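You operate a simulated robot arm through the tools that you are given. There is no shell and no other tool. Be economical: measure what you need, move in short steps, check, and stop when the job is done.

You are at the controls of a simulated robot arm. One attempt, no reset.

TASK
Lock the drill's catch, set IN and 4, and try the trigger.

It is judged by the outcome, as a careful person would: the job done as asked, and still so three seconds after it is handed in. It fails if anything else is knocked over, pushed out of place, dropped, spilled or broken.

THE ROBOT
A 6-joint arm with a two-finger parallel gripper, fixed in place. Base frame: the origin is at the foot of the arm, x ahead of it, y to its left, z up; the work surface is at about z = 0.92. Readings come in m, degrees, newtons and seconds.
With the tool pointing down near the work surface it reaches from about 0.36 to 0.82 m from the base axis. Its first joint turns from -166.0 to 166.0 degrees. Payload 3.91 kg.
The TCP is the grasp point between the finger pads, 0.03 m short of the fingertips. In the tool frame z runs along the fingers and y along their closing line. The gripper opens to 0.11 m. The fingers are 0.02 m wide and 0.01 m thick; the gripper's body (0.048 by 0.112 m) begins 0.055 m behind the TCP.
Orientation is that of the tool frame in the base frame, as [roll, pitch, yaw] about the fixed x, y, z axes, in that order (R = Rz(yaw) Ry(pitch) Rx(roll)). With the fingers straight down and closing along the base's y, the tool's x points along the base's -x, its y along +y and its z along -z.

THE INTERFACE
- The arm moves only by the tool send_rows. Its argument "rows" is a list of rows, each an object of numbers (a shift or turn left out is 0, a gripper value left out holds the last): "x", "y", "z": the shift along the tool's x, y, z in m; "rx", "ry", "rz": the turn, a rotation vector about the tool's x, y, z in degrees. In form: [{"x": .., "y": .., "z": .., "rx": .., "ry": .., "rz": ..}, ...]. A call has 1 to 20 rows; each row is the pose to reach, as a shift and turn from the pose commanded when the call began, along the tool's axes at that moment. "fingers" is the closure, from 0 (fully open) to 1 (shut), set as the call begins (left out, the last holds). Each row takes 0.2 s and may step no farther than 0.05 m and 8.6 degrees from the row before; otherwise, or with a gripper value out of range, the whole call is refused. A pose out of reach is approached as far as the arm can. The call stops where the force on the tool passes 40 N (or 10 N more than at its start, if that is more) or the arm is blocked; 0.2 s more then pass. Each finger travels about 0.045 m/s and halts on what it meets, pressing with about 26 N; the grip force reading is that of the motor and also rises with nothing between the fingers. The clock runs only during rows and for 0.2 s after the last one: add rows that repeat a pose to give the fingers time. The reply holds the time, the measured pose of the TCP, the force on the tool along the base axes, the opening and the grip force, in the units named above and with some noise, with the torque about the TCP (base axes, N m) and any sound that the robot's microphone picked up.
- Cameras (640 x 400 px; columns grow to the right, rows downward): "scene" is fixed at [0.3996, 0.6491, 1.7602]; the picture's right is [-1.00, -0.01, 0.00], its down [-0.01, 0.43, -0.90] and it looks along [0.01, -0.90, -0.43] (base axes); focal length 354 px, centre (320, 200). "wrist" rides on the gripper at [0.077, 0.007, -0.114] in the tool frame; the picture's right is [-0.09, 1.00, 0.00], its down [-0.80, -0.07, -0.59] and it looks along [-0.59, -0.05, 0.80] (tool axes); focal length 270 px, centre (320, 200). There is no depth. A picture from a camera that has moved, and an enlarged one, comes with that camera's place and axes in the base frame and with its lens.
- capture(camera): a new picture of that camera. No time passes.
- slide_trunk(by): slides the trunk up (or, below 0, down) by that many m; the arm rides with it, the base frame stays. It gives what a move gives, with no picture.
- inspect(camera, box): a new picture of the part [left, top, right, bottom] of that camera's present view, enlarged. No time passes.
- finish_job(): hands the job in; it is judged then, once.

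Go step by step. Nothing tells you positions but the pictures and the camera data: compare them with the known pose of the tool, close in by small moves and look again before you grip or let go. The budget is 120 turns and 76 pictures, counting those below and the enlarged ones. Unless the task says otherwise, let go and move clear before handing in, and close with one line.

The tools are called after "Call:" as name(argument=value, ...) on one line, values as JSON. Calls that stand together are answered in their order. send_rows: Moves the arm, as the interface text tells. Its arguments: {"type":"object","properties":{"rows":{"type":"array","items":{"type":"object","properties":{"x":{"type":"number"},"y":{"type":"number"},"z":{"type":"number"},"rx":{"type":"number"},"ry":{"type":"number"},"rz":{"type":"number"}}}},"fingers":{"type":"number"}},"required":["rows"]} The other tools are called the same way: slide_trunk (by) slides the trunk up or down; capture (camera) takes a picture; inspect (camera, box) takes an enlarged picture of a part of a camera's view; finish_job () hands the job in.

At the start:

```text
time_s: 0.0
tool_pos: [0.1909, -0.2938, 1.448]
ee_rot: [180.0, 0.0, 180.0]
contact_force: [0.0, 0.3, -0.7]
torque: [-0.01, 0.03, -0.01]
width: 0.1098
finger_force: 0.1
trunk travel left (down, up): [-0.575, 0.035]
```

scene: 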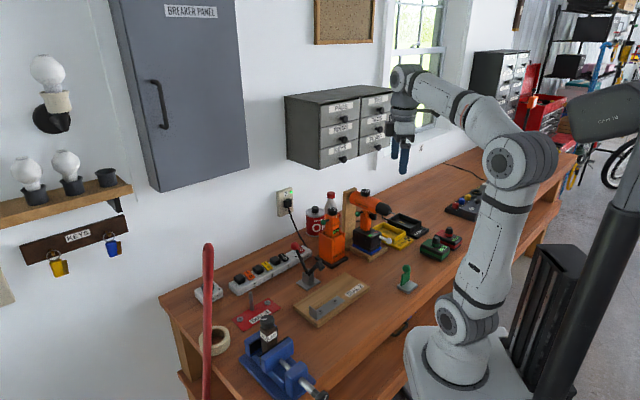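
wrist: 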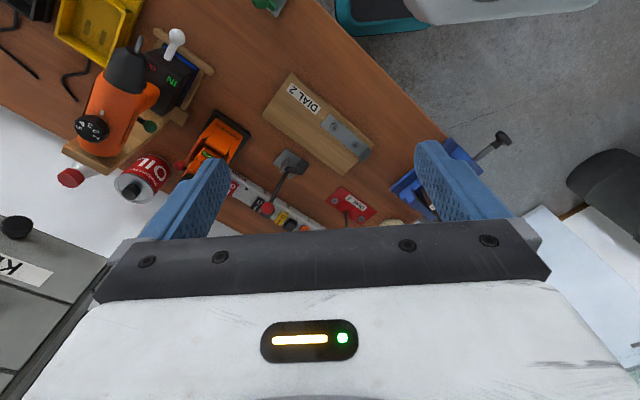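

The drill is an orange tool on a wooden stand near the middle of the bench; I'll look closer at it in both views first.

Call:
inspect(camera="scene", box=[290, 170, 450, 270])

Call:
inspect(camera="wrist", box=[40, 10, 240, 210])

```text
4.00 times, centred on (370, 220) of scene
camera zoom: at [0.3996, 0.6491, 1.7602], right [-1.0, -0.01, 0.0], down [-0.01, 0.43, -0.9], along [0.01, -0.9, -0.43], focal length 1415 px, centre (120, 120)
```

zoom: 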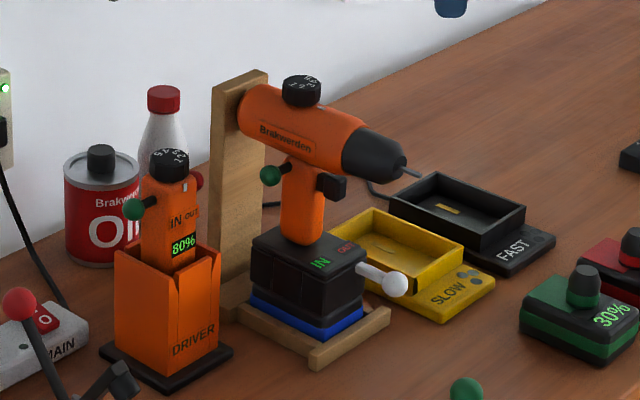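

```text
2.00 times, centred on (140, 110) of wrist
camera zoom: at [0.1139, -0.2888, 1.5623], right [0.09, 1.0, 0.0], down [0.8, -0.07, 0.59], along [0.59, -0.05, -0.8], focal length 541 px, centre (680, 380)
```

zoom: 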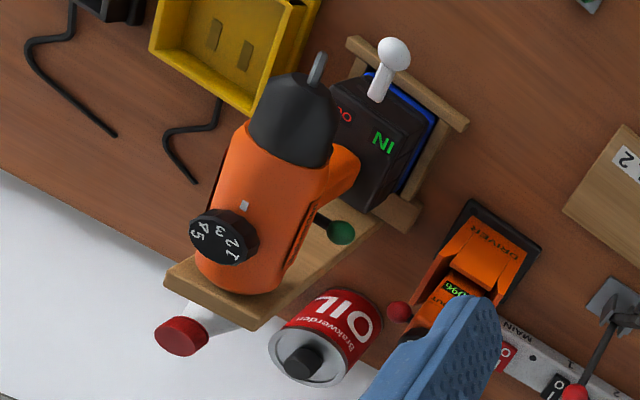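

The drill points toward -x,+y with a dial on top at about (0.233,-0.632,1.187) and a white lever ball at about (0.14,-0.545,1.01). I'll move to a viewpoint in front of it with the wrist camera.

Call:
send_rows(rows=[{"x": 0.023, "y": -0.014, "z": 0.031, "rz": 5.9}, {"x": 0.046, "y": -0.028, "z": 0.062, "rz": 11.8}, {"x": 0.069, "y": -0.041, "z": 0.093, "rz": 17.6}, {"x": 0.092, "y": -0.055, "z": 0.124, "rz": 23.5}, {"x": 0.114, "y": -0.069, "z": 0.155, "rz": 29.4}, {"x": 0.137, "y": -0.083, "z": 0.186, "rz": 35.3}, {"x": 0.16, "y": -0.096, "z": 0.217, "rz": 41.1}, {"x": 0.183, "y": -0.11, "z": 0.248, "rz": 47}])

Call:
capture(camera="wrist")

Call:
inspect(camera="scene", box=[340, 180, 404, 220])

Call:
inspect(camera="scene", box=[345, 220, 409, 260])

```text
time_s: 1.8
tool_pos: [0.006, -0.4042, 1.1979]
ee_rot: [179.8, 0.0, 132.9]
contact_force: [-0.8, -0.4, 0.2]
torque: [0.06, 0.01, -0.01]
width: 0.1099
finger_force: 0.0
trunk travel left (down, up): [-0.575, 0.035]
```

```text
71 pictures are left
camera wrist: at [-0.0423, -0.3453, 1.312], right [0.79, 0.61, 0.0], down [0.49, -0.64, 0.59], along [0.37, -0.47, -0.8], focal length 270 px, centre (320, 200)
```

wrist: 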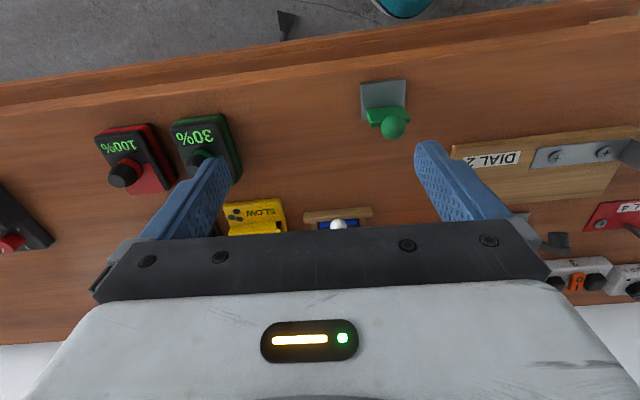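

```text
10.00 times, centred on (372, 200) of scene
camera zoom: at [0.3996, 0.6491, 1.7602], right [-1.0, -0.01, 0.0], down [-0.01, 0.43, -0.9], along [0.01, -0.9, -0.43], focal length 3538 px, centre (-200, 200)
```

zoom: 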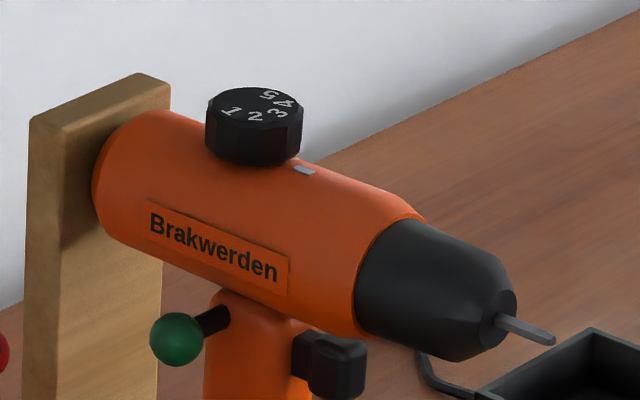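

```text
10.00 times, centred on (377, 240) of scene
camera zoom: at [0.3996, 0.6491, 1.7602], right [-1.0, -0.01, 0.0], down [-0.01, 0.43, -0.9], along [0.01, -0.9, -0.43], focal length 3538 px, centre (-250, -200)
```

zoom: 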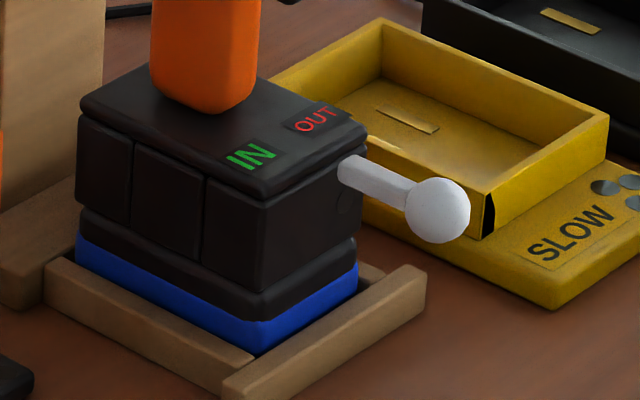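

The wrist view is upside down and hides the drill behind the gripper, so I'll tilt the tool back about 35° toward the drill to see its front face.

Call:
send_rows(rows=[{"x": -0.009, "z": 0.01, "ry": -7}, {"x": -0.017, "z": 0.02, "ry": -14}, {"x": -0.026, "z": 0.03, "ry": -21}, {"x": -0.034, "z": 0.04, "ry": -28}, {"x": -0.043, "z": 0.048, "ry": -35}])

Call:
capture(camera="wrist")

```text
time_s: 3.0
tool_pos: [0.0355, -0.4347, 1.1504]
ee_rot: [-180.0, 35.1, 133.0]
contact_force: [0.8, 0.0, -0.7]
torque: [0.02, 0.0, 0.03]
width: 0.11
finger_force: 0.1
trunk travel left (down, up): [-0.575, 0.035]
```

```text
68 pictures are left
camera wrist: at [-0.047, -0.3377, 1.2009], right [0.78, 0.63, 0.05], down [0.16, -0.28, 0.95], along [0.61, -0.73, -0.32], focal length 270 px, centre (320, 200)
```

wrist: 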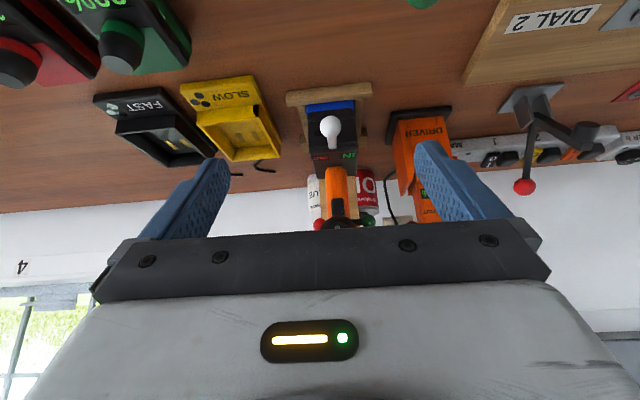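

Call:
inspect(camera="wrist", box=[270, 80, 430, 240])

```text
2.50 times, centred on (350, 160) of wrist
camera zoom: at [-0.047, -0.3377, 1.2009], right [0.78, 0.63, 0.05], down [0.16, -0.28, 0.95], along [0.61, -0.73, -0.32], focal length 676 px, centre (245, 300)
```

zoom: 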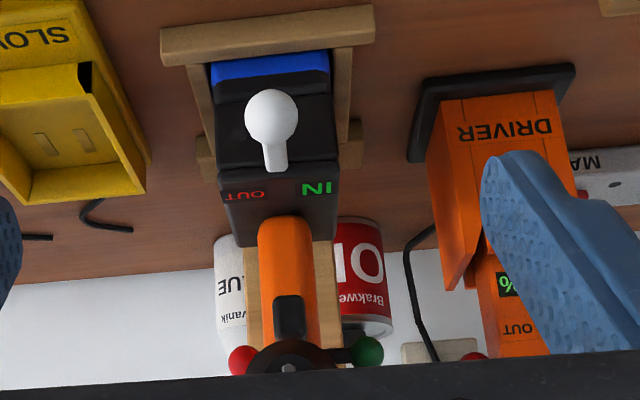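

The red ball sits close to the body on the OUT side and the green ball stands out on the IN side, so it is a push-through selector. The white lever on the base front is likely the catch, so I'll look at its root and the selector more closely.

Call:
inspect(camera="scene", box=[370, 228, 394, 243])

Call:
inspect(camera="wrist", box=[310, 95, 360, 145])

Call:
inspect(camera="scene", box=[314, 190, 362, 220])

Call:
inspect(camera="wrist", box=[310, 180, 380, 230])

```text
16.00 times, centred on (382, 236) of scene
camera zoom: at [0.3996, 0.6491, 1.7602], right [-1.0, -0.01, 0.0], down [-0.01, 0.43, -0.9], along [0.01, -0.9, -0.43], focal length 5662 px, centre (-672, -368)
```

zoom: 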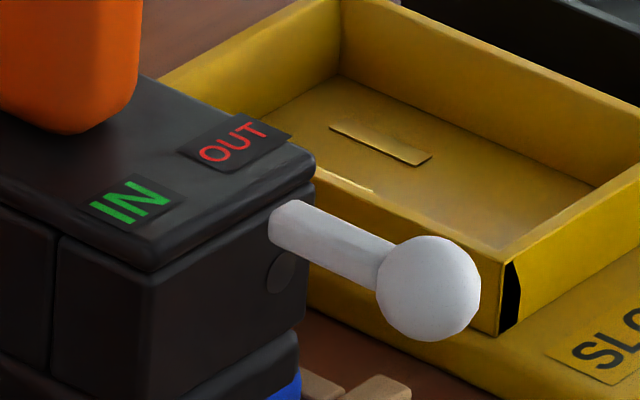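

```text
8.00 times, centred on (335, 120) of wrist
camera zoom: at [-0.047, -0.3377, 1.2009], right [0.78, 0.63, 0.05], down [0.16, -0.28, 0.95], along [0.61, -0.73, -0.32], focal length 2162 px, centre (200, 840)
```

zoom: 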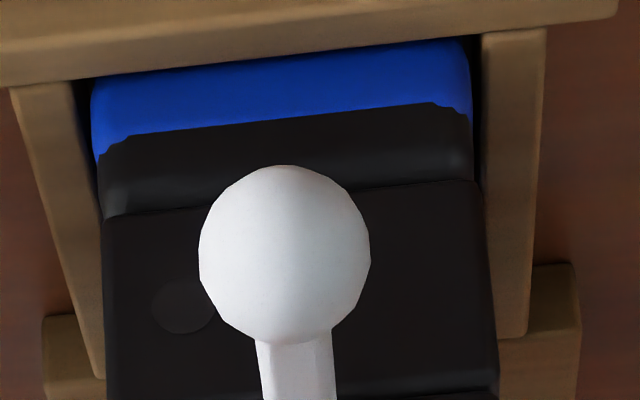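

```text
13.33 times, centred on (338, 205) of scene
camera zoom: at [0.3996, 0.6491, 1.7602], right [-1.0, -0.01, 0.0], down [-0.01, 0.43, -0.9], along [0.01, -0.9, -0.43], focal length 4718 px, centre (80, 133)
```

zoom: 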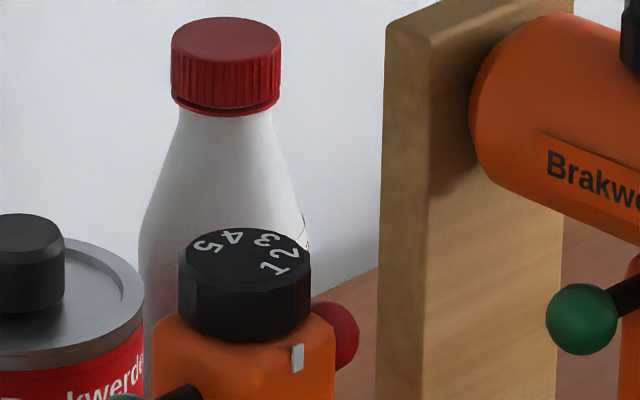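

```text
8.00 times, centred on (345, 205) of wrist
camera zoom: at [-0.047, -0.3377, 1.2009], right [0.78, 0.63, 0.05], down [0.16, -0.28, 0.95], along [0.61, -0.73, -0.32], focal length 2162 px, centre (120, 160)
```

zoom: 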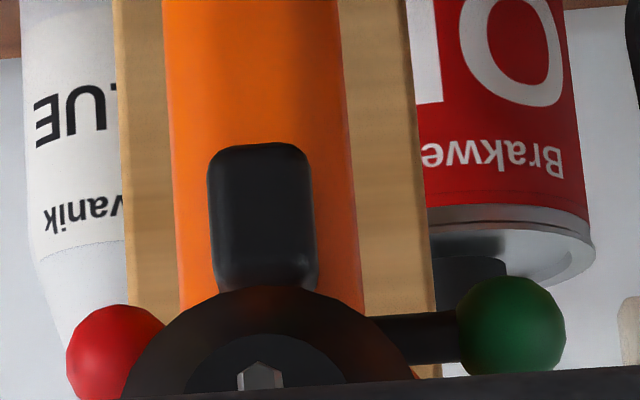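

The catch lever projects straight out of the base front with its ball near (0.14,-0.54,1.015). I'll bring the half-closed fingers up to it and check alignment before gripping.

Call:
send_rows(rows=[{"x": -0.0145, "y": 0.002, "z": 0.045}, {"x": -0.029, "y": 0.004, "z": 0.09}, {"x": -0.0436, "y": 0.005, "z": 0.1356}], fingers=0.45)

Call:
capture(camera="wrist")

Call:
inspect(camera="scene", box=[345, 190, 441, 250])

```text
time_s: 3.8
tool_pos: [0.1215, -0.5178, 1.0702]
ee_rot: [180.0, 35.0, 133.0]
contact_force: [1.2, 0.0, 0.4]
torque: [-0.01, 0.02, -0.02]
width: 0.0602
finger_force: 0.0
trunk travel left (down, up): [-0.575, 0.035]
```

```text
62 pictures are left
camera wrist: at [0.0384, -0.4194, 1.1192], right [0.78, 0.63, 0.05], down [0.16, -0.28, 0.95], along [0.61, -0.73, -0.32], focal length 270 px, centre (320, 200)
```

wrist: 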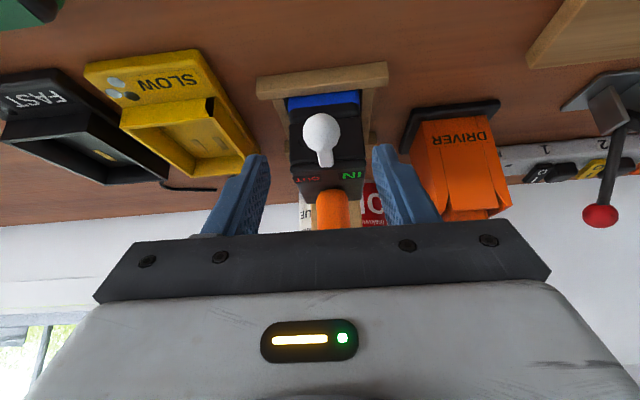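

```text
6.67 times, centred on (393, 220) of scene
camera zoom: at [0.3996, 0.6491, 1.7602], right [-1.0, -0.01, 0.0], down [-0.01, 0.43, -0.9], along [0.01, -0.9, -0.43], focal length 2359 px, centre (-167, 67)
```

zoom: 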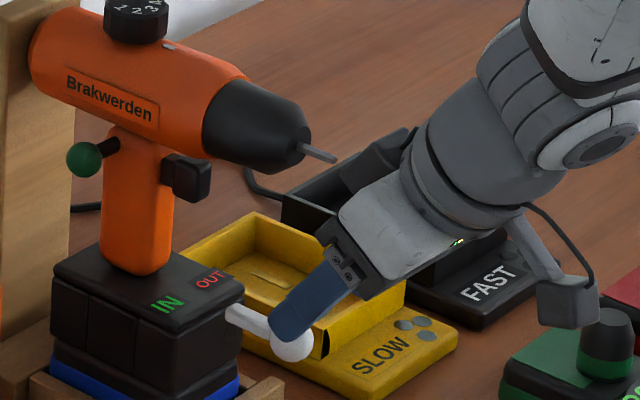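

The fingers straddle the ball laterally. I'll advance 43 mm and close on it.

Call:
send_rows(rows=[{"x": 0.007, "y": 0.001, "z": 0.02}, {"x": 0.007, "y": 0.001, "z": 0.043}])

Call:
send_rows(rows=[{}, {}, {}, {}], fingers=0.85)

Call:
capture(camera="wrist")

```text
time_s: 4.4
tool_pos: [0.1345, -0.5281, 1.0282]
ee_rot: [-180.0, 34.9, 133.1]
contact_force: [-0.3, -0.3, -0.1]
torque: [0.0, 0.0, 0.0]
width: 0.0606
finger_force: 0.1
trunk travel left (down, up): [-0.575, 0.035]
```

```text
time_s: 5.4
tool_pos: [0.1334, -0.5284, 1.0281]
ee_rot: [180.0, 35.1, 133.0]
contact_force: [0.9, -1.1, 0.4]
torque: [0.0, -0.01, 0.01]
width: 0.0251
finger_force: 25.6
trunk travel left (down, up): [-0.575, 0.035]
```

```text
60 pictures are left
camera wrist: at [0.0502, -0.4305, 1.0782], right [0.78, 0.63, 0.05], down [0.16, -0.28, 0.95], along [0.61, -0.73, -0.32], focal length 270 px, centre (320, 200)
```

wrist: 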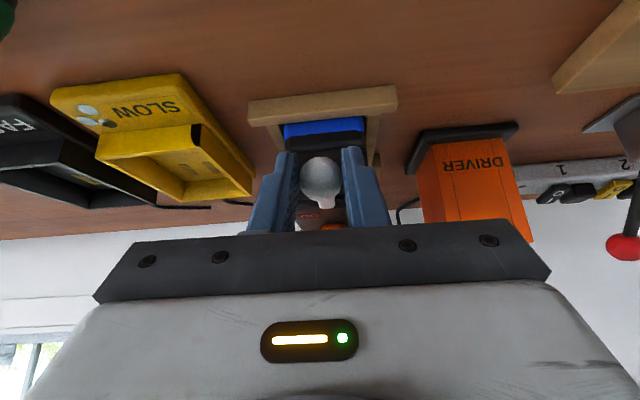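

The ball is gripped at 25 mm. I'll probe gently downward by 10 mm and read the force.

Call:
send_rows(rows=[{"x": 0.0029, "z": 0.0041}, {"x": 0.0057, "z": 0.0082}, {"x": 0.0057, "z": 0.0082}])

```text
time_s: 6.2
tool_pos: [0.1328, -0.5272, 1.0197]
ee_rot: [-179.9, 35.2, 133.1]
contact_force: [-1.4, 2.6, 19.4]
torque: [-0.55, -0.52, 0.04]
width: 0.0246
finger_force: 26.4
trunk travel left (down, up): [-0.575, 0.035]
```

Down resists with about 19 N. I'll return and probe upward the same way.

Call:
send_rows(rows=[{"x": -0.0029, "z": -0.0041}, {"x": -0.0057, "z": -0.0082}, {"x": -0.0057, "z": -0.0082}])

Call:
send_rows(rows=[{"x": -0.0029, "z": -0.0041}, {"x": -0.0057, "z": -0.0082}, {"x": -0.0057, "z": -0.0082}])

Call:
inspect(camera="scene", box=[345, 190, 441, 250])

```text
time_s: 7.0
tool_pos: [0.1325, -0.5285, 1.0263]
ee_rot: [179.9, 34.9, 133.0]
contact_force: [1.3, 0.3, -8.7]
torque: [0.63, 0.58, 0.03]
width: 0.0247
finger_force: 26.1
trunk travel left (down, up): [-0.575, 0.035]
```

```text
time_s: 7.8
tool_pos: [0.1322, -0.528, 1.0365]
ee_rot: [-180.0, 34.9, 133.0]
contact_force: [-1.2, 1.7, -12.7]
torque: [0.3, 0.29, 0.02]
width: 0.0247
finger_force: 26.4
trunk travel left (down, up): [-0.575, 0.035]
```

```text
6.67 times, centred on (393, 220) of scene
camera zoom: at [0.3996, 0.6491, 1.7602], right [-1.0, -0.01, 0.0], down [-0.01, 0.43, -0.9], along [0.01, -0.9, -0.43], focal length 2359 px, centre (-167, 67)
```

zoom: 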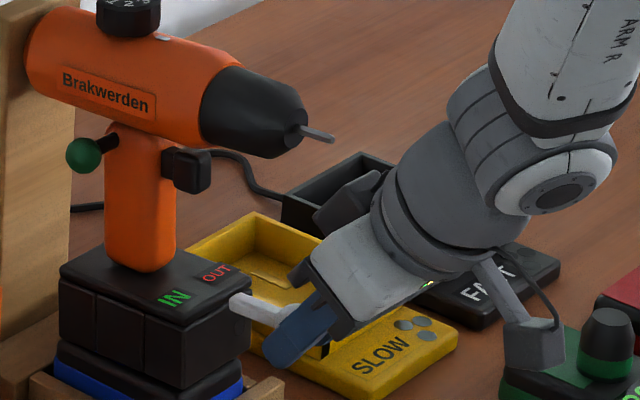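

Pulling up tilts the drill in its cradle, so it isn't that direction. I'll lower it back, release and look.

Call:
send_rows(rows=[{"x": 0.0029, "z": 0.0041}, {"x": 0.0057, "z": 0.0082}, {"x": 0.007, "z": 0.0102}, {"x": 0.007, "z": 0.0102}])

Call:
send_rows(rows=[{}, {}, {}, {}], fingers=0.45)

Call:
inspect(camera="scene", box=[345, 190, 441, 250])

Call:
capture(camera="wrist")

```text
time_s: 8.8
tool_pos: [0.1329, -0.5297, 1.0259]
ee_rot: [-179.8, 35.2, 133.2]
contact_force: [-1.2, -0.1, 12.8]
torque: [-0.32, -0.27, 0.02]
width: 0.0249
finger_force: 26.2
trunk travel left (down, up): [-0.575, 0.035]
```

```text
time_s: 9.8
tool_pos: [0.1327, -0.5283, 1.0237]
ee_rot: [180.0, 35.0, 133.1]
contact_force: [0.1, -0.2, -0.1]
torque: [0.01, 0.02, 0.01]
width: 0.0603
finger_force: 0.1
trunk travel left (down, up): [-0.575, 0.035]
```

```text
6.67 times, centred on (393, 220) of scene
camera zoom: at [0.3996, 0.6491, 1.7602], right [-1.0, -0.01, 0.0], down [-0.01, 0.43, -0.9], along [0.01, -0.9, -0.43], focal length 2359 px, centre (-167, 67)
```

zoom: 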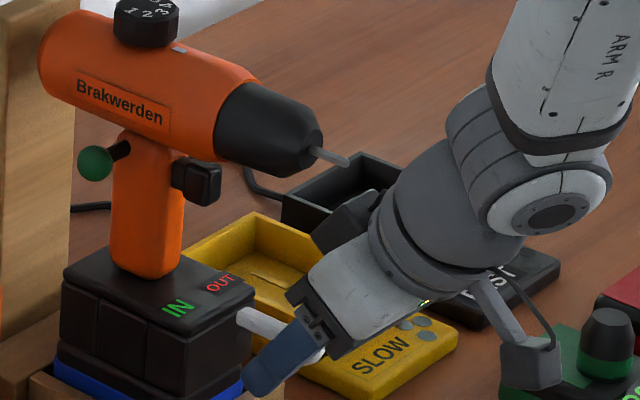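

```text
57 pictures are left
camera wrist: at [0.0489, -0.4312, 1.0739], right [0.78, 0.63, 0.05], down [0.16, -0.28, 0.95], along [0.61, -0.73, -0.32], focal length 270 px, centre (320, 200)
```

wrist: 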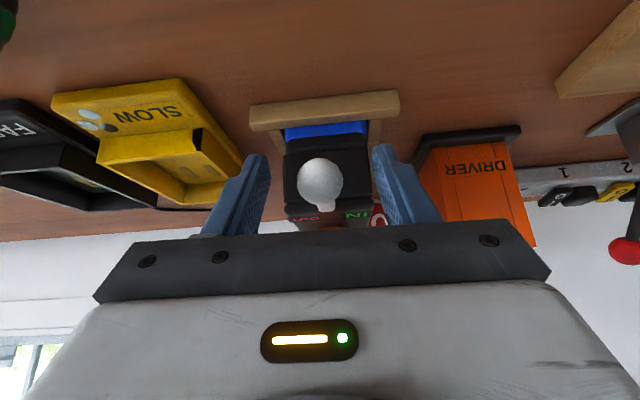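

The drill settled about 8 mm outward in its cradle and the lever didn't swing. I'll zoom in on the lever root and the cross-bolt to understand which is which.

Call:
inspect(camera="wrist", box=[270, 120, 400, 230])

Call:
inspect(camera="scene", box=[312, 205, 360, 265])

```text
3.64 times, centred on (335, 175) of wrist
camera zoom: at [0.0489, -0.4312, 1.0739], right [0.78, 0.63, 0.05], down [0.16, -0.28, 0.95], along [0.61, -0.73, -0.32], focal length 983 px, centre (266, 291)
```

zoom: 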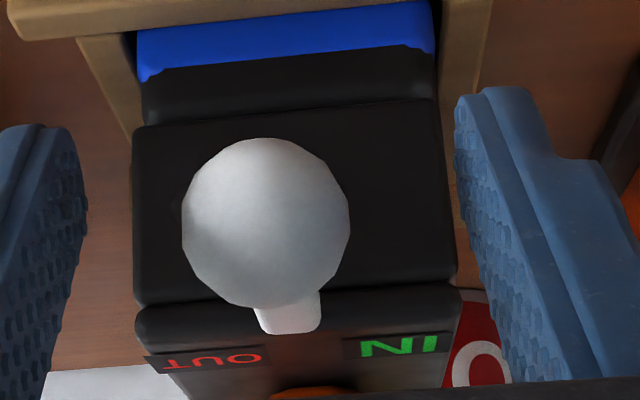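

```text
6.67 times, centred on (336, 235) of scene
camera zoom: at [0.3996, 0.6491, 1.7602], right [-1.0, -0.01, 0.0], down [-0.01, 0.43, -0.9], along [0.01, -0.9, -0.43], focal length 2359 px, centre (213, -33)
```

zoom: 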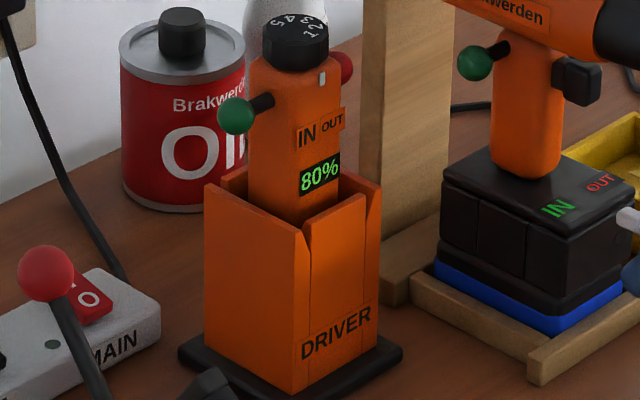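

The driver shows the same green/red cross-bolt labelled IN/OUT, so the bolt is the direction selector and the white lever is the catch. I'll grip the ball again and probe sideways gently.

Call:
send_rows(rows=[{}, {}, {}, {}], fingers=0.85)

Call:
send_rows(rows=[{"y": 0.004}, {"y": 0.008}, {"y": 0.008}])

Call:
send_rows(rows=[{"y": -0.004}, {"y": -0.008}, {"y": -0.012}, {"y": -0.016}, {"y": -0.016}])

Call:
inspect(camera="scene", box=[345, 190, 441, 250])

```text
time_s: 10.8
tool_pos: [0.1319, -0.5291, 1.024]
ee_rot: [180.0, 35.0, 132.9]
contact_force: [-0.8, 0.0, 0.2]
torque: [0.0, -0.01, 0.02]
width: 0.025
finger_force: 25.6
trunk travel left (down, up): [-0.575, 0.035]
```

```text
time_s: 11.6
tool_pos: [0.138, -0.524, 1.0244]
ee_rot: [180.0, 35.0, 133.1]
contact_force: [-2.6, -2.7, 3.2]
torque: [-0.08, 0.05, -0.21]
width: 0.0246
finger_force: 26.1
trunk travel left (down, up): [-0.575, 0.035]
```

```text
time_s: 12.8
tool_pos: [0.1256, -0.5331, 1.0242]
ee_rot: [180.0, 35.0, 133.0]
contact_force: [2.4, 1.9, 0.9]
torque: [0.04, 0.02, 0.24]
width: 0.0249
finger_force: 25.9
trunk travel left (down, up): [-0.575, 0.035]
```

```text
6.67 times, centred on (393, 220) of scene
camera zoom: at [0.3996, 0.6491, 1.7602], right [-1.0, -0.01, 0.0], down [-0.01, 0.43, -0.9], along [0.01, -0.9, -0.43], focal length 2359 px, centre (-167, 67)
```

zoom: 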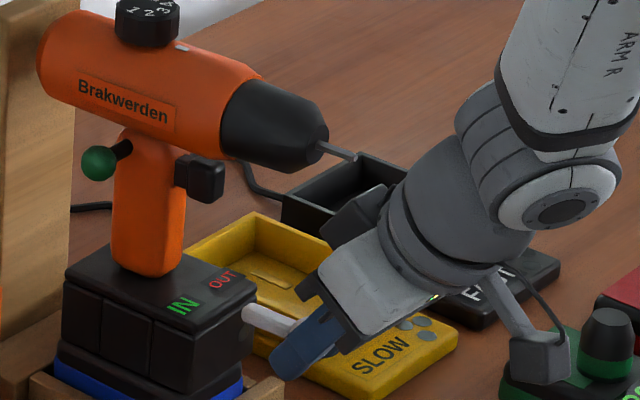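

Sideways gives with only ~4 N, so the lever may swing horizontally. I'll go a bit further toward the OUT side along an arc and look.

Call:
send_rows(rows=[{"y": -0.006, "x": -0.001, "z": 0.001}, {"y": -0.011, "x": -0.002, "z": 0.002}, {"y": -0.016, "x": -0.004, "z": 0.003}, {"y": -0.016, "x": -0.004, "z": 0.003}])

Call:
inspect(camera="scene", box=[345, 190, 441, 250])

Call:
inspect(camera="wrist", box=[240, 80, 440, 230])

```text
time_s: 13.8
tool_pos: [0.1188, -0.551, 1.0248]
ee_rot: [180.0, 35.0, 133.0]
contact_force: [0.5, 3.7, 0.3]
torque: [-0.02, -0.02, 0.16]
width: 0.0247
finger_force: 26.3
trunk travel left (down, up): [-0.575, 0.035]
```

```text
6.67 times, centred on (393, 220) of scene
camera zoom: at [0.3996, 0.6491, 1.7602], right [-1.0, -0.01, 0.0], down [-0.01, 0.43, -0.9], along [0.01, -0.9, -0.43], focal length 2359 px, centre (-167, 67)
```

zoom: 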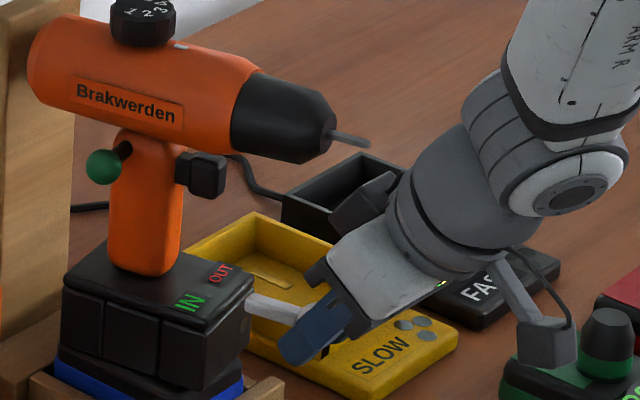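

```text
2.67 times, centred on (340, 155) of wrist
camera zoom: at [0.0351, -0.452, 1.074], right [0.78, 0.63, 0.05], down [0.16, -0.28, 0.95], along [0.61, -0.73, -0.32], focal length 721 px, centre (267, 320)
```

zoom: 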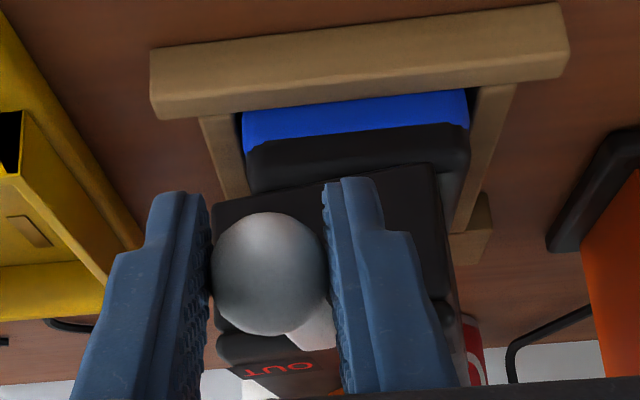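

The whole drill swivels on its blue battery, so the lever isn't hinged sideways and the drill is loose until the catch is locked. I'll bring it back to centre and push it back along its axis by 8 mm to reseat it.

Call:
send_rows(rows=[{"y": 0.006, "x": 0.001, "z": -0.001}, {"y": 0.012, "x": 0.003, "z": -0.002}, {"y": 0.018, "x": 0.004, "z": -0.003}, {"y": 0.024, "x": 0.004, "z": -0.003}, {"y": 0.024, "x": 0.001, "z": -0.001}, {"y": 0.024, "x": -0.003, "z": 0.002}, {"y": 0.024, "x": -0.003, "z": 0.002}])

Call:
inspect(camera="scene", box=[345, 190, 441, 250])

Call:
inspect(camera="wrist", box=[240, 80, 440, 230])

```text
time_s: 15.4
tool_pos: [0.1392, -0.5345, 1.0247]
ee_rot: [-180.0, 35.1, 133.1]
contact_force: [-0.3, -1.7, 7.1]
torque: [-0.14, -0.14, 0.0]
width: 0.0248
finger_force: 26.2
trunk travel left (down, up): [-0.575, 0.035]
```

```text
6.67 times, centred on (393, 220) of scene
camera zoom: at [0.3996, 0.6491, 1.7602], right [-1.0, -0.01, 0.0], down [-0.01, 0.43, -0.9], along [0.01, -0.9, -0.43], focal length 2359 px, centre (-167, 67)
```

zoom: 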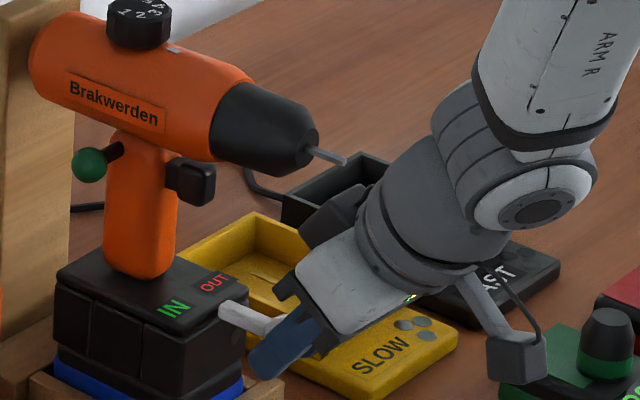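

```text
2.67 times, centred on (340, 155) of wrist
camera zoom: at [0.0551, -0.4371, 1.0738], right [0.78, 0.63, 0.05], down [0.16, -0.28, 0.95], along [0.61, -0.73, -0.32], focal length 721 px, centre (267, 320)
```

zoom: 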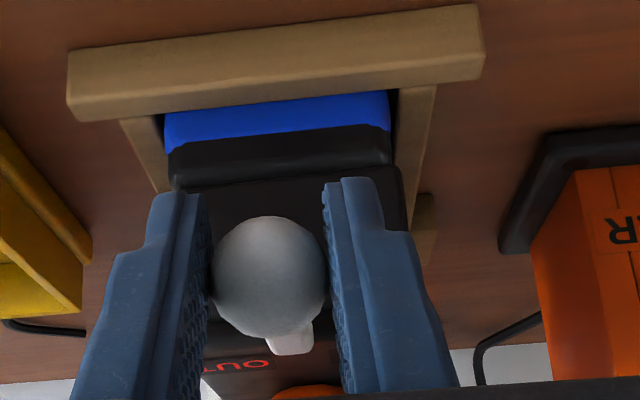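

The drill is back near its original pose. The earlier downward probe likely moved the lever against a stiff hinge, so I'll follow a downward arc with the ball gripped.

Call:
send_rows(rows=[{"x": 0.0025, "z": 0.0042}, {"x": 0.0049, "z": 0.0083}, {"x": 0.0065, "z": 0.0128}, {"x": 0.0081, "z": 0.0173}, {"x": 0.0081, "z": 0.0173}])

Call:
inspect(camera="scene", box=[345, 190, 441, 250])

Call:
inspect(camera="wrist", box=[240, 80, 440, 230])

```text
time_s: 16.6
tool_pos: [0.1402, -0.5375, 1.0038]
ee_rot: [179.8, 34.9, 132.9]
contact_force: [-2.8, 2.5, -2.5]
torque: [-0.02, 0.03, 0.02]
width: 0.0161
finger_force: 0.0
trunk travel left (down, up): [-0.575, 0.035]
```

```text
6.67 times, centred on (393, 220) of scene
camera zoom: at [0.3996, 0.6491, 1.7602], right [-1.0, -0.01, 0.0], down [-0.01, 0.43, -0.9], along [0.01, -0.9, -0.43], focal length 2359 px, centre (-167, 67)
```

zoom: 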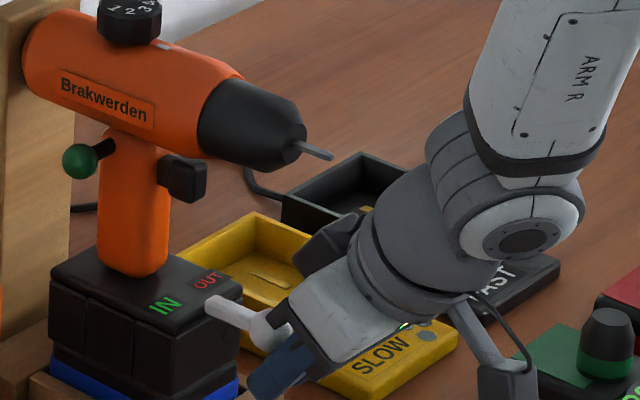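

```text
2.67 times, centred on (340, 155) of wrist
camera zoom: at [0.0565, -0.4401, 1.0539], right [0.78, 0.63, 0.05], down [0.16, -0.28, 0.95], along [0.61, -0.73, -0.32], focal length 721 px, centre (267, 320)
```

zoom: 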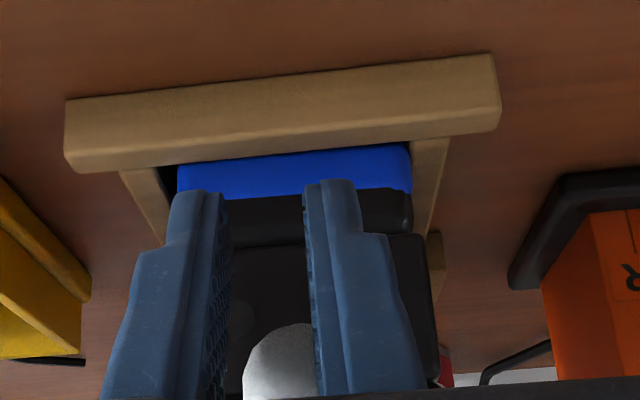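

The fingers slipped below the ball, but comparing images, the lever's root seems to have shifted sideways relative to the base. I'll open, back off, and look clearly.

Call:
send_rows(rows=[{}, {}, {}, {"z": -0.03}, {"z": -0.07}], fingers=0.4)

Call:
inspect(camera="scene", box=[345, 205, 409, 265])

Call:
inspect(camera="wrist", box=[260, 60, 400, 230])

```text
time_s: 17.8
tool_pos: [0.1129, -0.5065, 1.0628]
ee_rot: [180.0, 35.0, 132.9]
contact_force: [-0.6, -0.2, -0.4]
torque: [-0.02, 0.01, 0.0]
width: 0.0664
finger_force: 0.0
trunk travel left (down, up): [-0.575, 0.035]
```

```text
6.67 times, centred on (377, 235) of scene
camera zoom: at [0.3996, 0.6491, 1.7602], right [-1.0, -0.01, 0.0], down [-0.01, 0.43, -0.9], along [0.01, -0.9, -0.43], focal length 2359 px, centre (-60, -33)
```

zoom: 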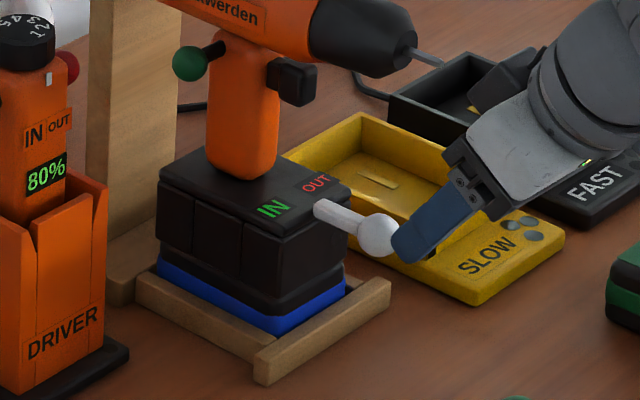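

```text
2.35 times, centred on (330, 145) of wrist
camera zoom: at [0.0285, -0.4093, 1.1125], right [0.78, 0.63, 0.05], down [0.16, -0.28, 0.95], along [0.61, -0.73, -0.32], focal length 636 px, centre (296, 329)
```

zoom: 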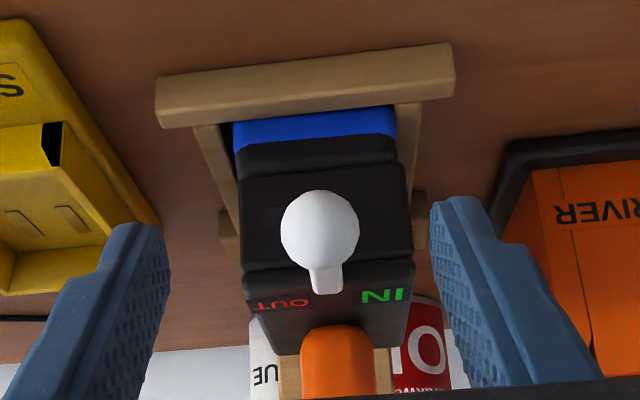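

Call:
inspect(camera="scene", box=[366, 224, 390, 239])

Call:
inspect(camera="wrist", box=[310, 110, 370, 200])

```text
16.00 times, centred on (378, 232) of scene
camera zoom: at [0.3996, 0.6491, 1.7602], right [-1.0, -0.01, 0.0], down [-0.01, 0.43, -0.9], along [0.01, -0.9, -0.43], focal length 5662 px, centre (-608, -304)
```

zoom: 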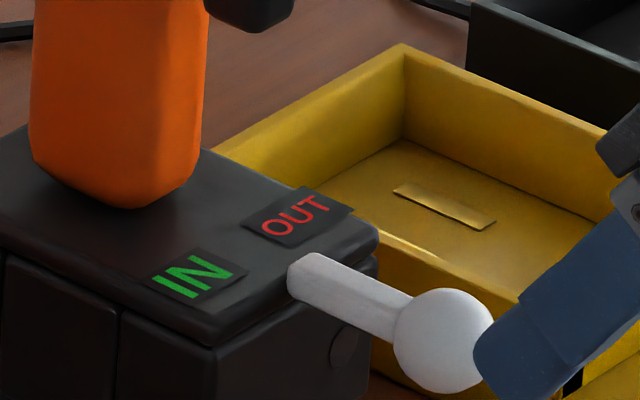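

```text
4.44 times, centred on (340, 155) of wrist
camera zoom: at [0.0285, -0.4093, 1.1125], right [0.78, 0.63, 0.05], down [0.16, -0.28, 0.95], along [0.61, -0.73, -0.32], focal length 1201 px, centre (231, 400)
```

zoom: 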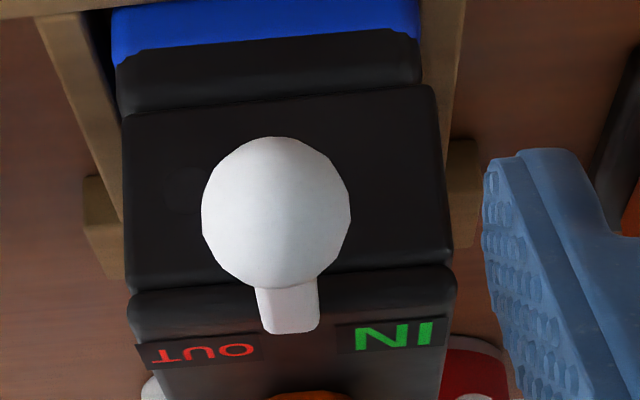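

Triangulating: the base hasn't moved but the white lever has slid about 11 mm inward, so the catch is a plunger that pushes in. I'll close the fingers, set them in front of the ball and press it home gently.

Call:
send_rows(rows=[{}, {}, {}, {"x": 0.01, "y": 0.002, "z": 0.0145}, {"x": 0.02, "y": 0.004, "z": 0.0287}], fingers=1)

Call:
send_rows(rows=[{"x": -0.0041, "z": 0.0029}, {"x": -0.0082, "z": 0.0057}, {"x": -0.0106, "z": 0.0075}, {"x": -0.0123, "z": 0.0086}, {"x": -0.0123, "z": 0.0086}])

Call:
inspect(camera="scene", box=[345, 205, 409, 265])

```text
time_s: 19.0
tool_pos: [0.1155, -0.5048, 1.0278]
ee_rot: [-179.9, 35.1, 133.0]
contact_force: [-0.4, 0.2, -0.4]
torque: [-0.02, -0.04, -0.01]
width: 0.0
finger_force: 25.8
trunk travel left (down, up): [-0.575, 0.035]
```

```text
time_s: 20.2
tool_pos: [0.1267, -0.517, 1.0273]
ee_rot: [-180.0, 35.0, 133.0]
contact_force: [-0.4, 0.3, 0.9]
torque: [-0.01, 0.02, -0.01]
width: 0.0
finger_force: 25.7
trunk travel left (down, up): [-0.575, 0.035]
```

```text
6.67 times, centred on (377, 235) of scene
camera zoom: at [0.3996, 0.6491, 1.7602], right [-1.0, -0.01, 0.0], down [-0.01, 0.43, -0.9], along [0.01, -0.9, -0.43], focal length 2359 px, centre (-60, -33)
```

zoom: 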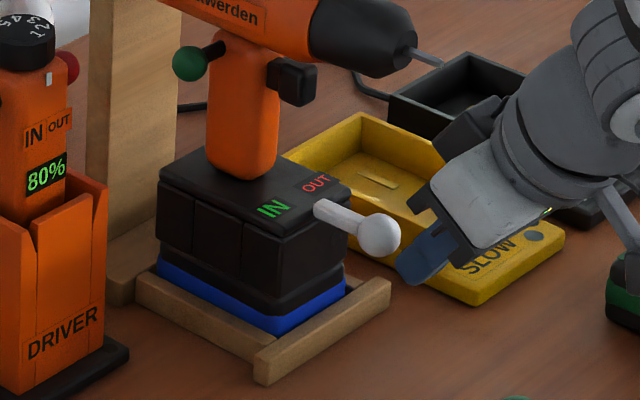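

Not touching yet; the base is well aligned. I'll continue inward in small steps.

Call:
send_rows(rows=[{"x": -0.0033, "z": 0.0023}, {"x": -0.0057, "z": 0.004}, {"x": -0.0082, "z": 0.0057}, {"x": -0.0098, "z": 0.0069}, {"x": -0.0098, "z": 0.0069}])

```text
time_s: 21.4
tool_pos: [0.1333, -0.525, 1.0272]
ee_rot: [-179.9, 35.0, 133.1]
contact_force: [-5.8, 7.2, -3.9]
torque: [0.21, 0.11, 0.05]
width: 0.0
finger_force: 26.1
trunk travel left (down, up): [-0.575, 0.035]
```

Call:
send_rows(rows=[{"x": -0.0016, "z": 0.0011}, {"x": -0.0033, "z": 0.0023}, {"x": -0.0049, "z": 0.0034}, {"x": -0.0049, "z": 0.0034}])

Call:
inspect(camera="scene", box=[362, 223, 402, 248])

```text
time_s: 22.3
tool_pos: [0.1359, -0.526, 1.025]
ee_rot: [179.9, 34.4, 132.6]
contact_force: [-10.7, 7.6, -6.6]
torque: [0.06, 0.32, -0.16]
width: 0.0
finger_force: 25.9
trunk travel left (down, up): [-0.575, 0.035]
stopped in row 4: the force on the tool passed its limit at 41 N (the readings are from after the stop); the commanded pose is now the measured one
```

```text
16.00 times, centred on (382, 236) of scene
camera zoom: at [0.3996, 0.6491, 1.7602], right [-1.0, -0.01, 0.0], down [-0.01, 0.43, -0.9], along [0.01, -0.9, -0.43], focal length 5662 px, centre (-672, -368)
```

zoom: 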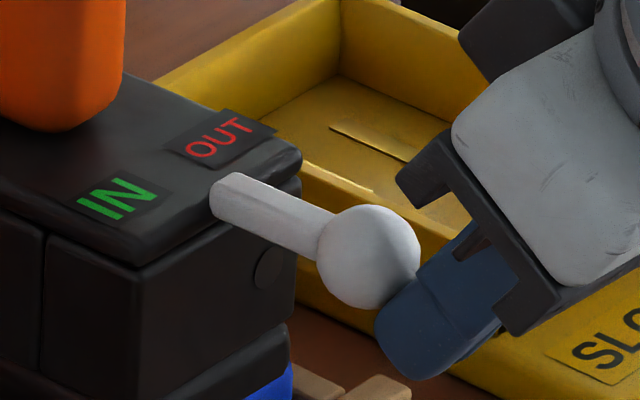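

The lever hit a firm stop at 41 N, so it's fully in. I'll back off and check the lever and base from the front.

Call:
send_rows(rows=[{"x": 0.005, "z": -0.01}, {"x": 0.01, "z": -0.04}, {"x": 0.01, "z": -0.085}])

Call:
inspect(camera="wrist", box=[250, 60, 400, 230])

Call:
inspect(camera="scene", box=[345, 190, 409, 230])

Call:
inspect(camera="scene", box=[345, 220, 409, 260])

```text
time_s: 23.1
tool_pos: [0.0983, -0.4852, 1.0916]
ee_rot: [179.9, 34.7, 132.9]
contact_force: [0.4, 0.5, 0.9]
torque: [-0.03, -0.01, -0.04]
width: 0.0003
finger_force: 26.2
trunk travel left (down, up): [-0.575, 0.035]
```

```text
2.35 times, centred on (325, 145) of wrist
camera zoom: at [0.0148, -0.3876, 1.1429], right [0.78, 0.62, 0.05], down [0.16, -0.28, 0.94], along [0.6, -0.73, -0.32], focal length 636 px, centre (308, 329)
```

zoom: 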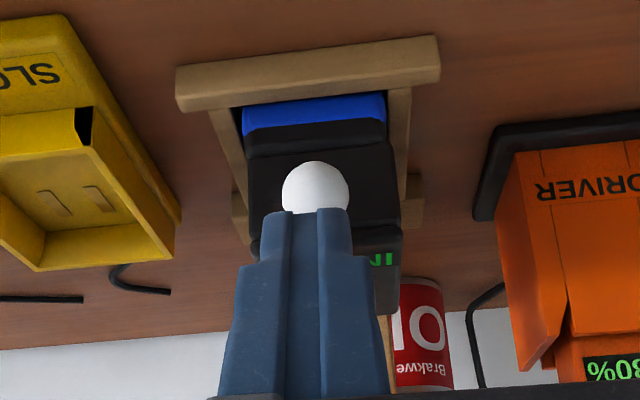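

```text
10.00 times, centred on (377, 210) of scene
camera zoom: at [0.3996, 0.6491, 1.7602], right [-1.0, -0.01, 0.0], down [-0.01, 0.43, -0.9], along [0.01, -0.9, -0.43], focal length 3538 px, centre (-250, 100)
```

zoom: 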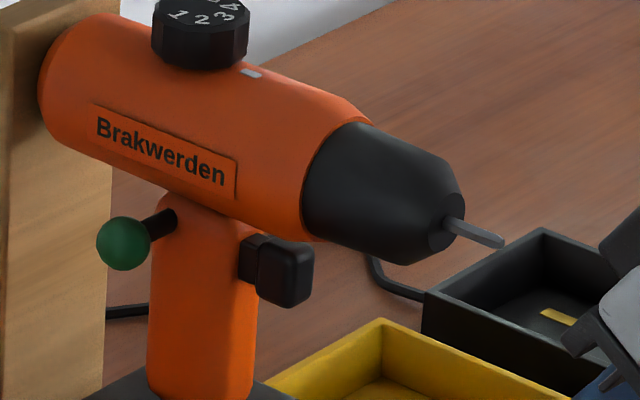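

```text
10.00 times, centred on (377, 240) of scene
camera zoom: at [0.3996, 0.6491, 1.7602], right [-1.0, -0.01, 0.0], down [-0.01, 0.43, -0.9], along [0.01, -0.9, -0.43], focal length 3538 px, centre (-250, -200)
```

zoom: 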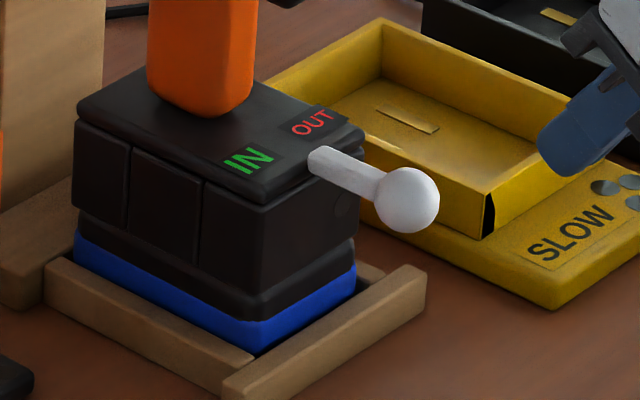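

The lever is now fully home and the base, battery and cradle are all at their original places. Next is the bolt: the green ball is at about (0.264,-0.598,1.102) and must be pushed toward -w; I'll rise clear and reorient the tool.

Call:
send_rows(rows=[{"x": -0.018, "z": -0.036, "ry": 7}, {"x": -0.036, "z": -0.072, "ry": 14}, {"x": -0.054, "z": -0.108, "ry": 21}, {"x": -0.072, "z": -0.144, "ry": 28}, {"x": -0.089, "z": -0.181, "ry": 34.7}])

Call:
send_rows(rows=[{"rz": 8.2}, {"rz": 16.4}, {"rz": 24.6}, {"rz": 32.8}, {"rz": 41}, {"rz": 49.2}, {"rz": 57.4}, {"rz": 65.6}, {"rz": 73.8}, {"rz": 82}, {"rz": 90}])

```text
time_s: 24.3
tool_pos: [0.0796, -0.465, 1.29]
ee_rot: [-180.0, -0.1, 132.8]
contact_force: [-0.2, 0.5, -1.4]
torque: [-0.01, 0.01, -0.01]
width: 0.0
finger_force: 26.2
trunk travel left (down, up): [-0.575, 0.035]
```

```text
time_s: 26.7
tool_pos: [0.0801, -0.4659, 1.2891]
ee_rot: [179.9, -0.1, 42.8]
contact_force: [0.2, -0.7, -0.7]
torque: [-0.02, -0.02, 0.05]
width: 0.0
finger_force: 25.6
trunk travel left (down, up): [-0.575, 0.035]
```

Call:
send_rows(rows=[{"x": 0.019, "y": 0.044}, {"x": 0.038, "y": 0.089}, {"x": 0.057, "y": 0.133}, {"x": 0.076, "y": 0.177}, {"x": 0.095, "y": 0.2216}, {"x": 0.095, "y": 0.2216, "ry": -5}, {"x": 0.095, "y": 0.2216, "ry": -10}])

Call:
capture(camera="wrist")

Call:
capture(camera="scene")

```text
time_s: 28.3
tool_pos: [0.2993, -0.565, 1.2897]
ee_rot: [-179.8, 10.0, 43.0]
contact_force: [0.6, 0.0, 0.2]
torque: [0.0, -0.02, 0.03]
width: 0.0002
finger_force: 26.0
trunk travel left (down, up): [-0.575, 0.035]
```

```text
38 pictures are left
camera wrist: at [0.3744, -0.5051, 1.3887], right [0.61, -0.79, 0.01], down [-0.55, -0.42, 0.72], along [-0.57, -0.45, -0.69], focal length 270 px, centre (320, 200)
```

wrist: 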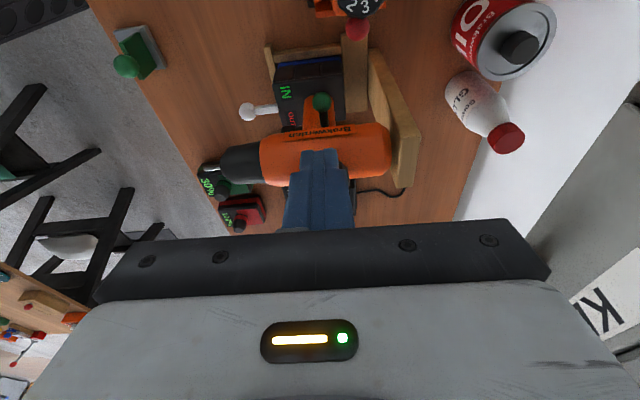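

```text
37 pictures are left
```

scene: 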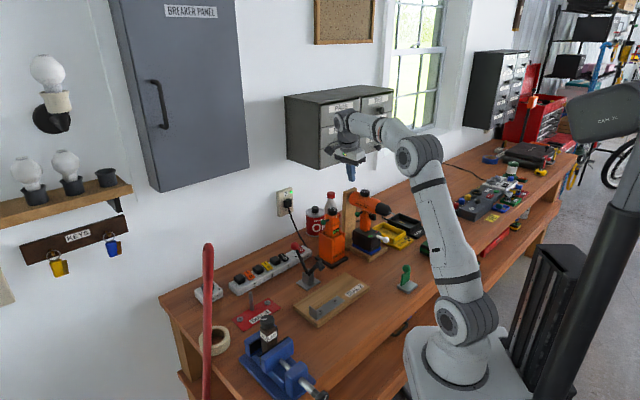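

The green ball matches my estimate. I'll descend beside it on the outer side, with clearance to the driver's red ball.

Call:
send_rows(rows=[{"x": 0.0072, "z": 0.0406}, {"x": 0.0144, "z": 0.0812}, {"x": 0.0215, "z": 0.1218}, {"x": 0.0287, "z": 0.1624}])

Call:
capture(camera="wrist")

Call:
inspect(camera="scene", box=[300, 180, 396, 240])

```text
time_s: 29.3
tool_pos: [0.3012, -0.563, 1.1241]
ee_rot: [-179.9, 9.9, 42.9]
contact_force: [0.0, 0.5, -0.3]
torque: [-0.03, -0.01, 0.03]
width: 0.0
finger_force: 25.8
trunk travel left (down, up): [-0.575, 0.035]
```

```text
36 pictures are left
camera wrist: at [0.374, -0.5048, 1.224], right [0.61, -0.79, 0.01], down [-0.55, -0.42, 0.72], along [-0.56, -0.45, -0.69], focal length 270 px, centre (320, 200)
```

wrist: 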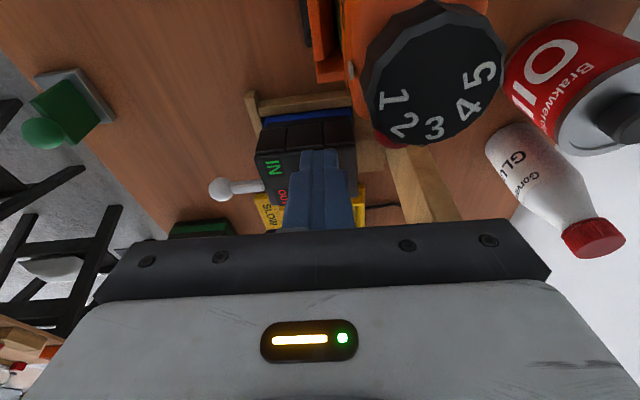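

```text
6.67 times, centred on (348, 210) of scene
camera zoom: at [0.3996, 0.6491, 1.7602], right [-1.0, -0.01, 0.0], down [-0.01, 0.43, -0.9], along [0.01, -0.9, -0.43], focal length 2359 px, centre (133, 133)
```

zoom: 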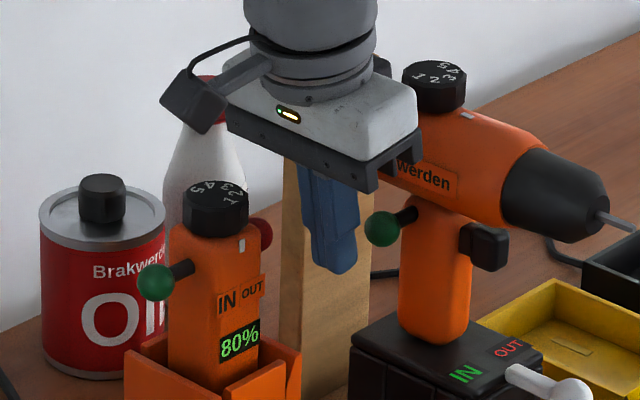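

The finger is beside the ball. Now I push toward -w: 20 mm of approach, then small steps.

Call:
send_rows(rows=[{"x": -0.0099, "z": 0.0017}, {"x": -0.0197, "z": 0.0035}, {"x": -0.0236, "z": 0.0042}, {"x": -0.0276, "z": 0.0049}, {"x": -0.0315, "z": 0.0056}])

Call:
inspect(camera="scene", box=[300, 180, 396, 240])

```text
time_s: 30.5
tool_pos: [0.2757, -0.5843, 1.1251]
ee_rot: [-179.8, 10.0, 42.9]
contact_force: [2.1, 2.0, 0.8]
torque: [0.03, -0.07, 0.01]
width: 0.0001
finger_force: 25.7
trunk travel left (down, up): [-0.575, 0.035]
```

```text
6.67 times, centred on (348, 210) of scene
camera zoom: at [0.3996, 0.6491, 1.7602], right [-1.0, -0.01, 0.0], down [-0.01, 0.43, -0.9], along [0.01, -0.9, -0.43], focal length 2359 px, centre (133, 133)
```

zoom: 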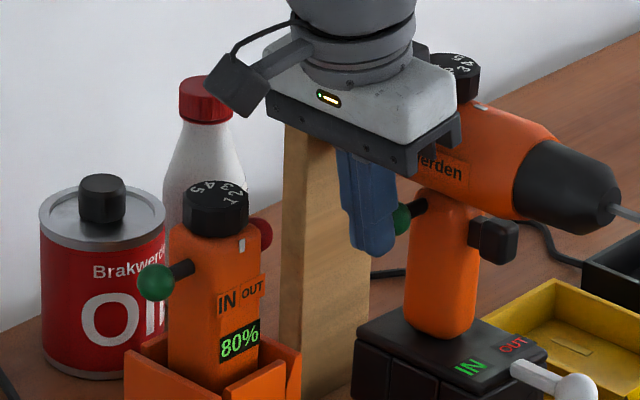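

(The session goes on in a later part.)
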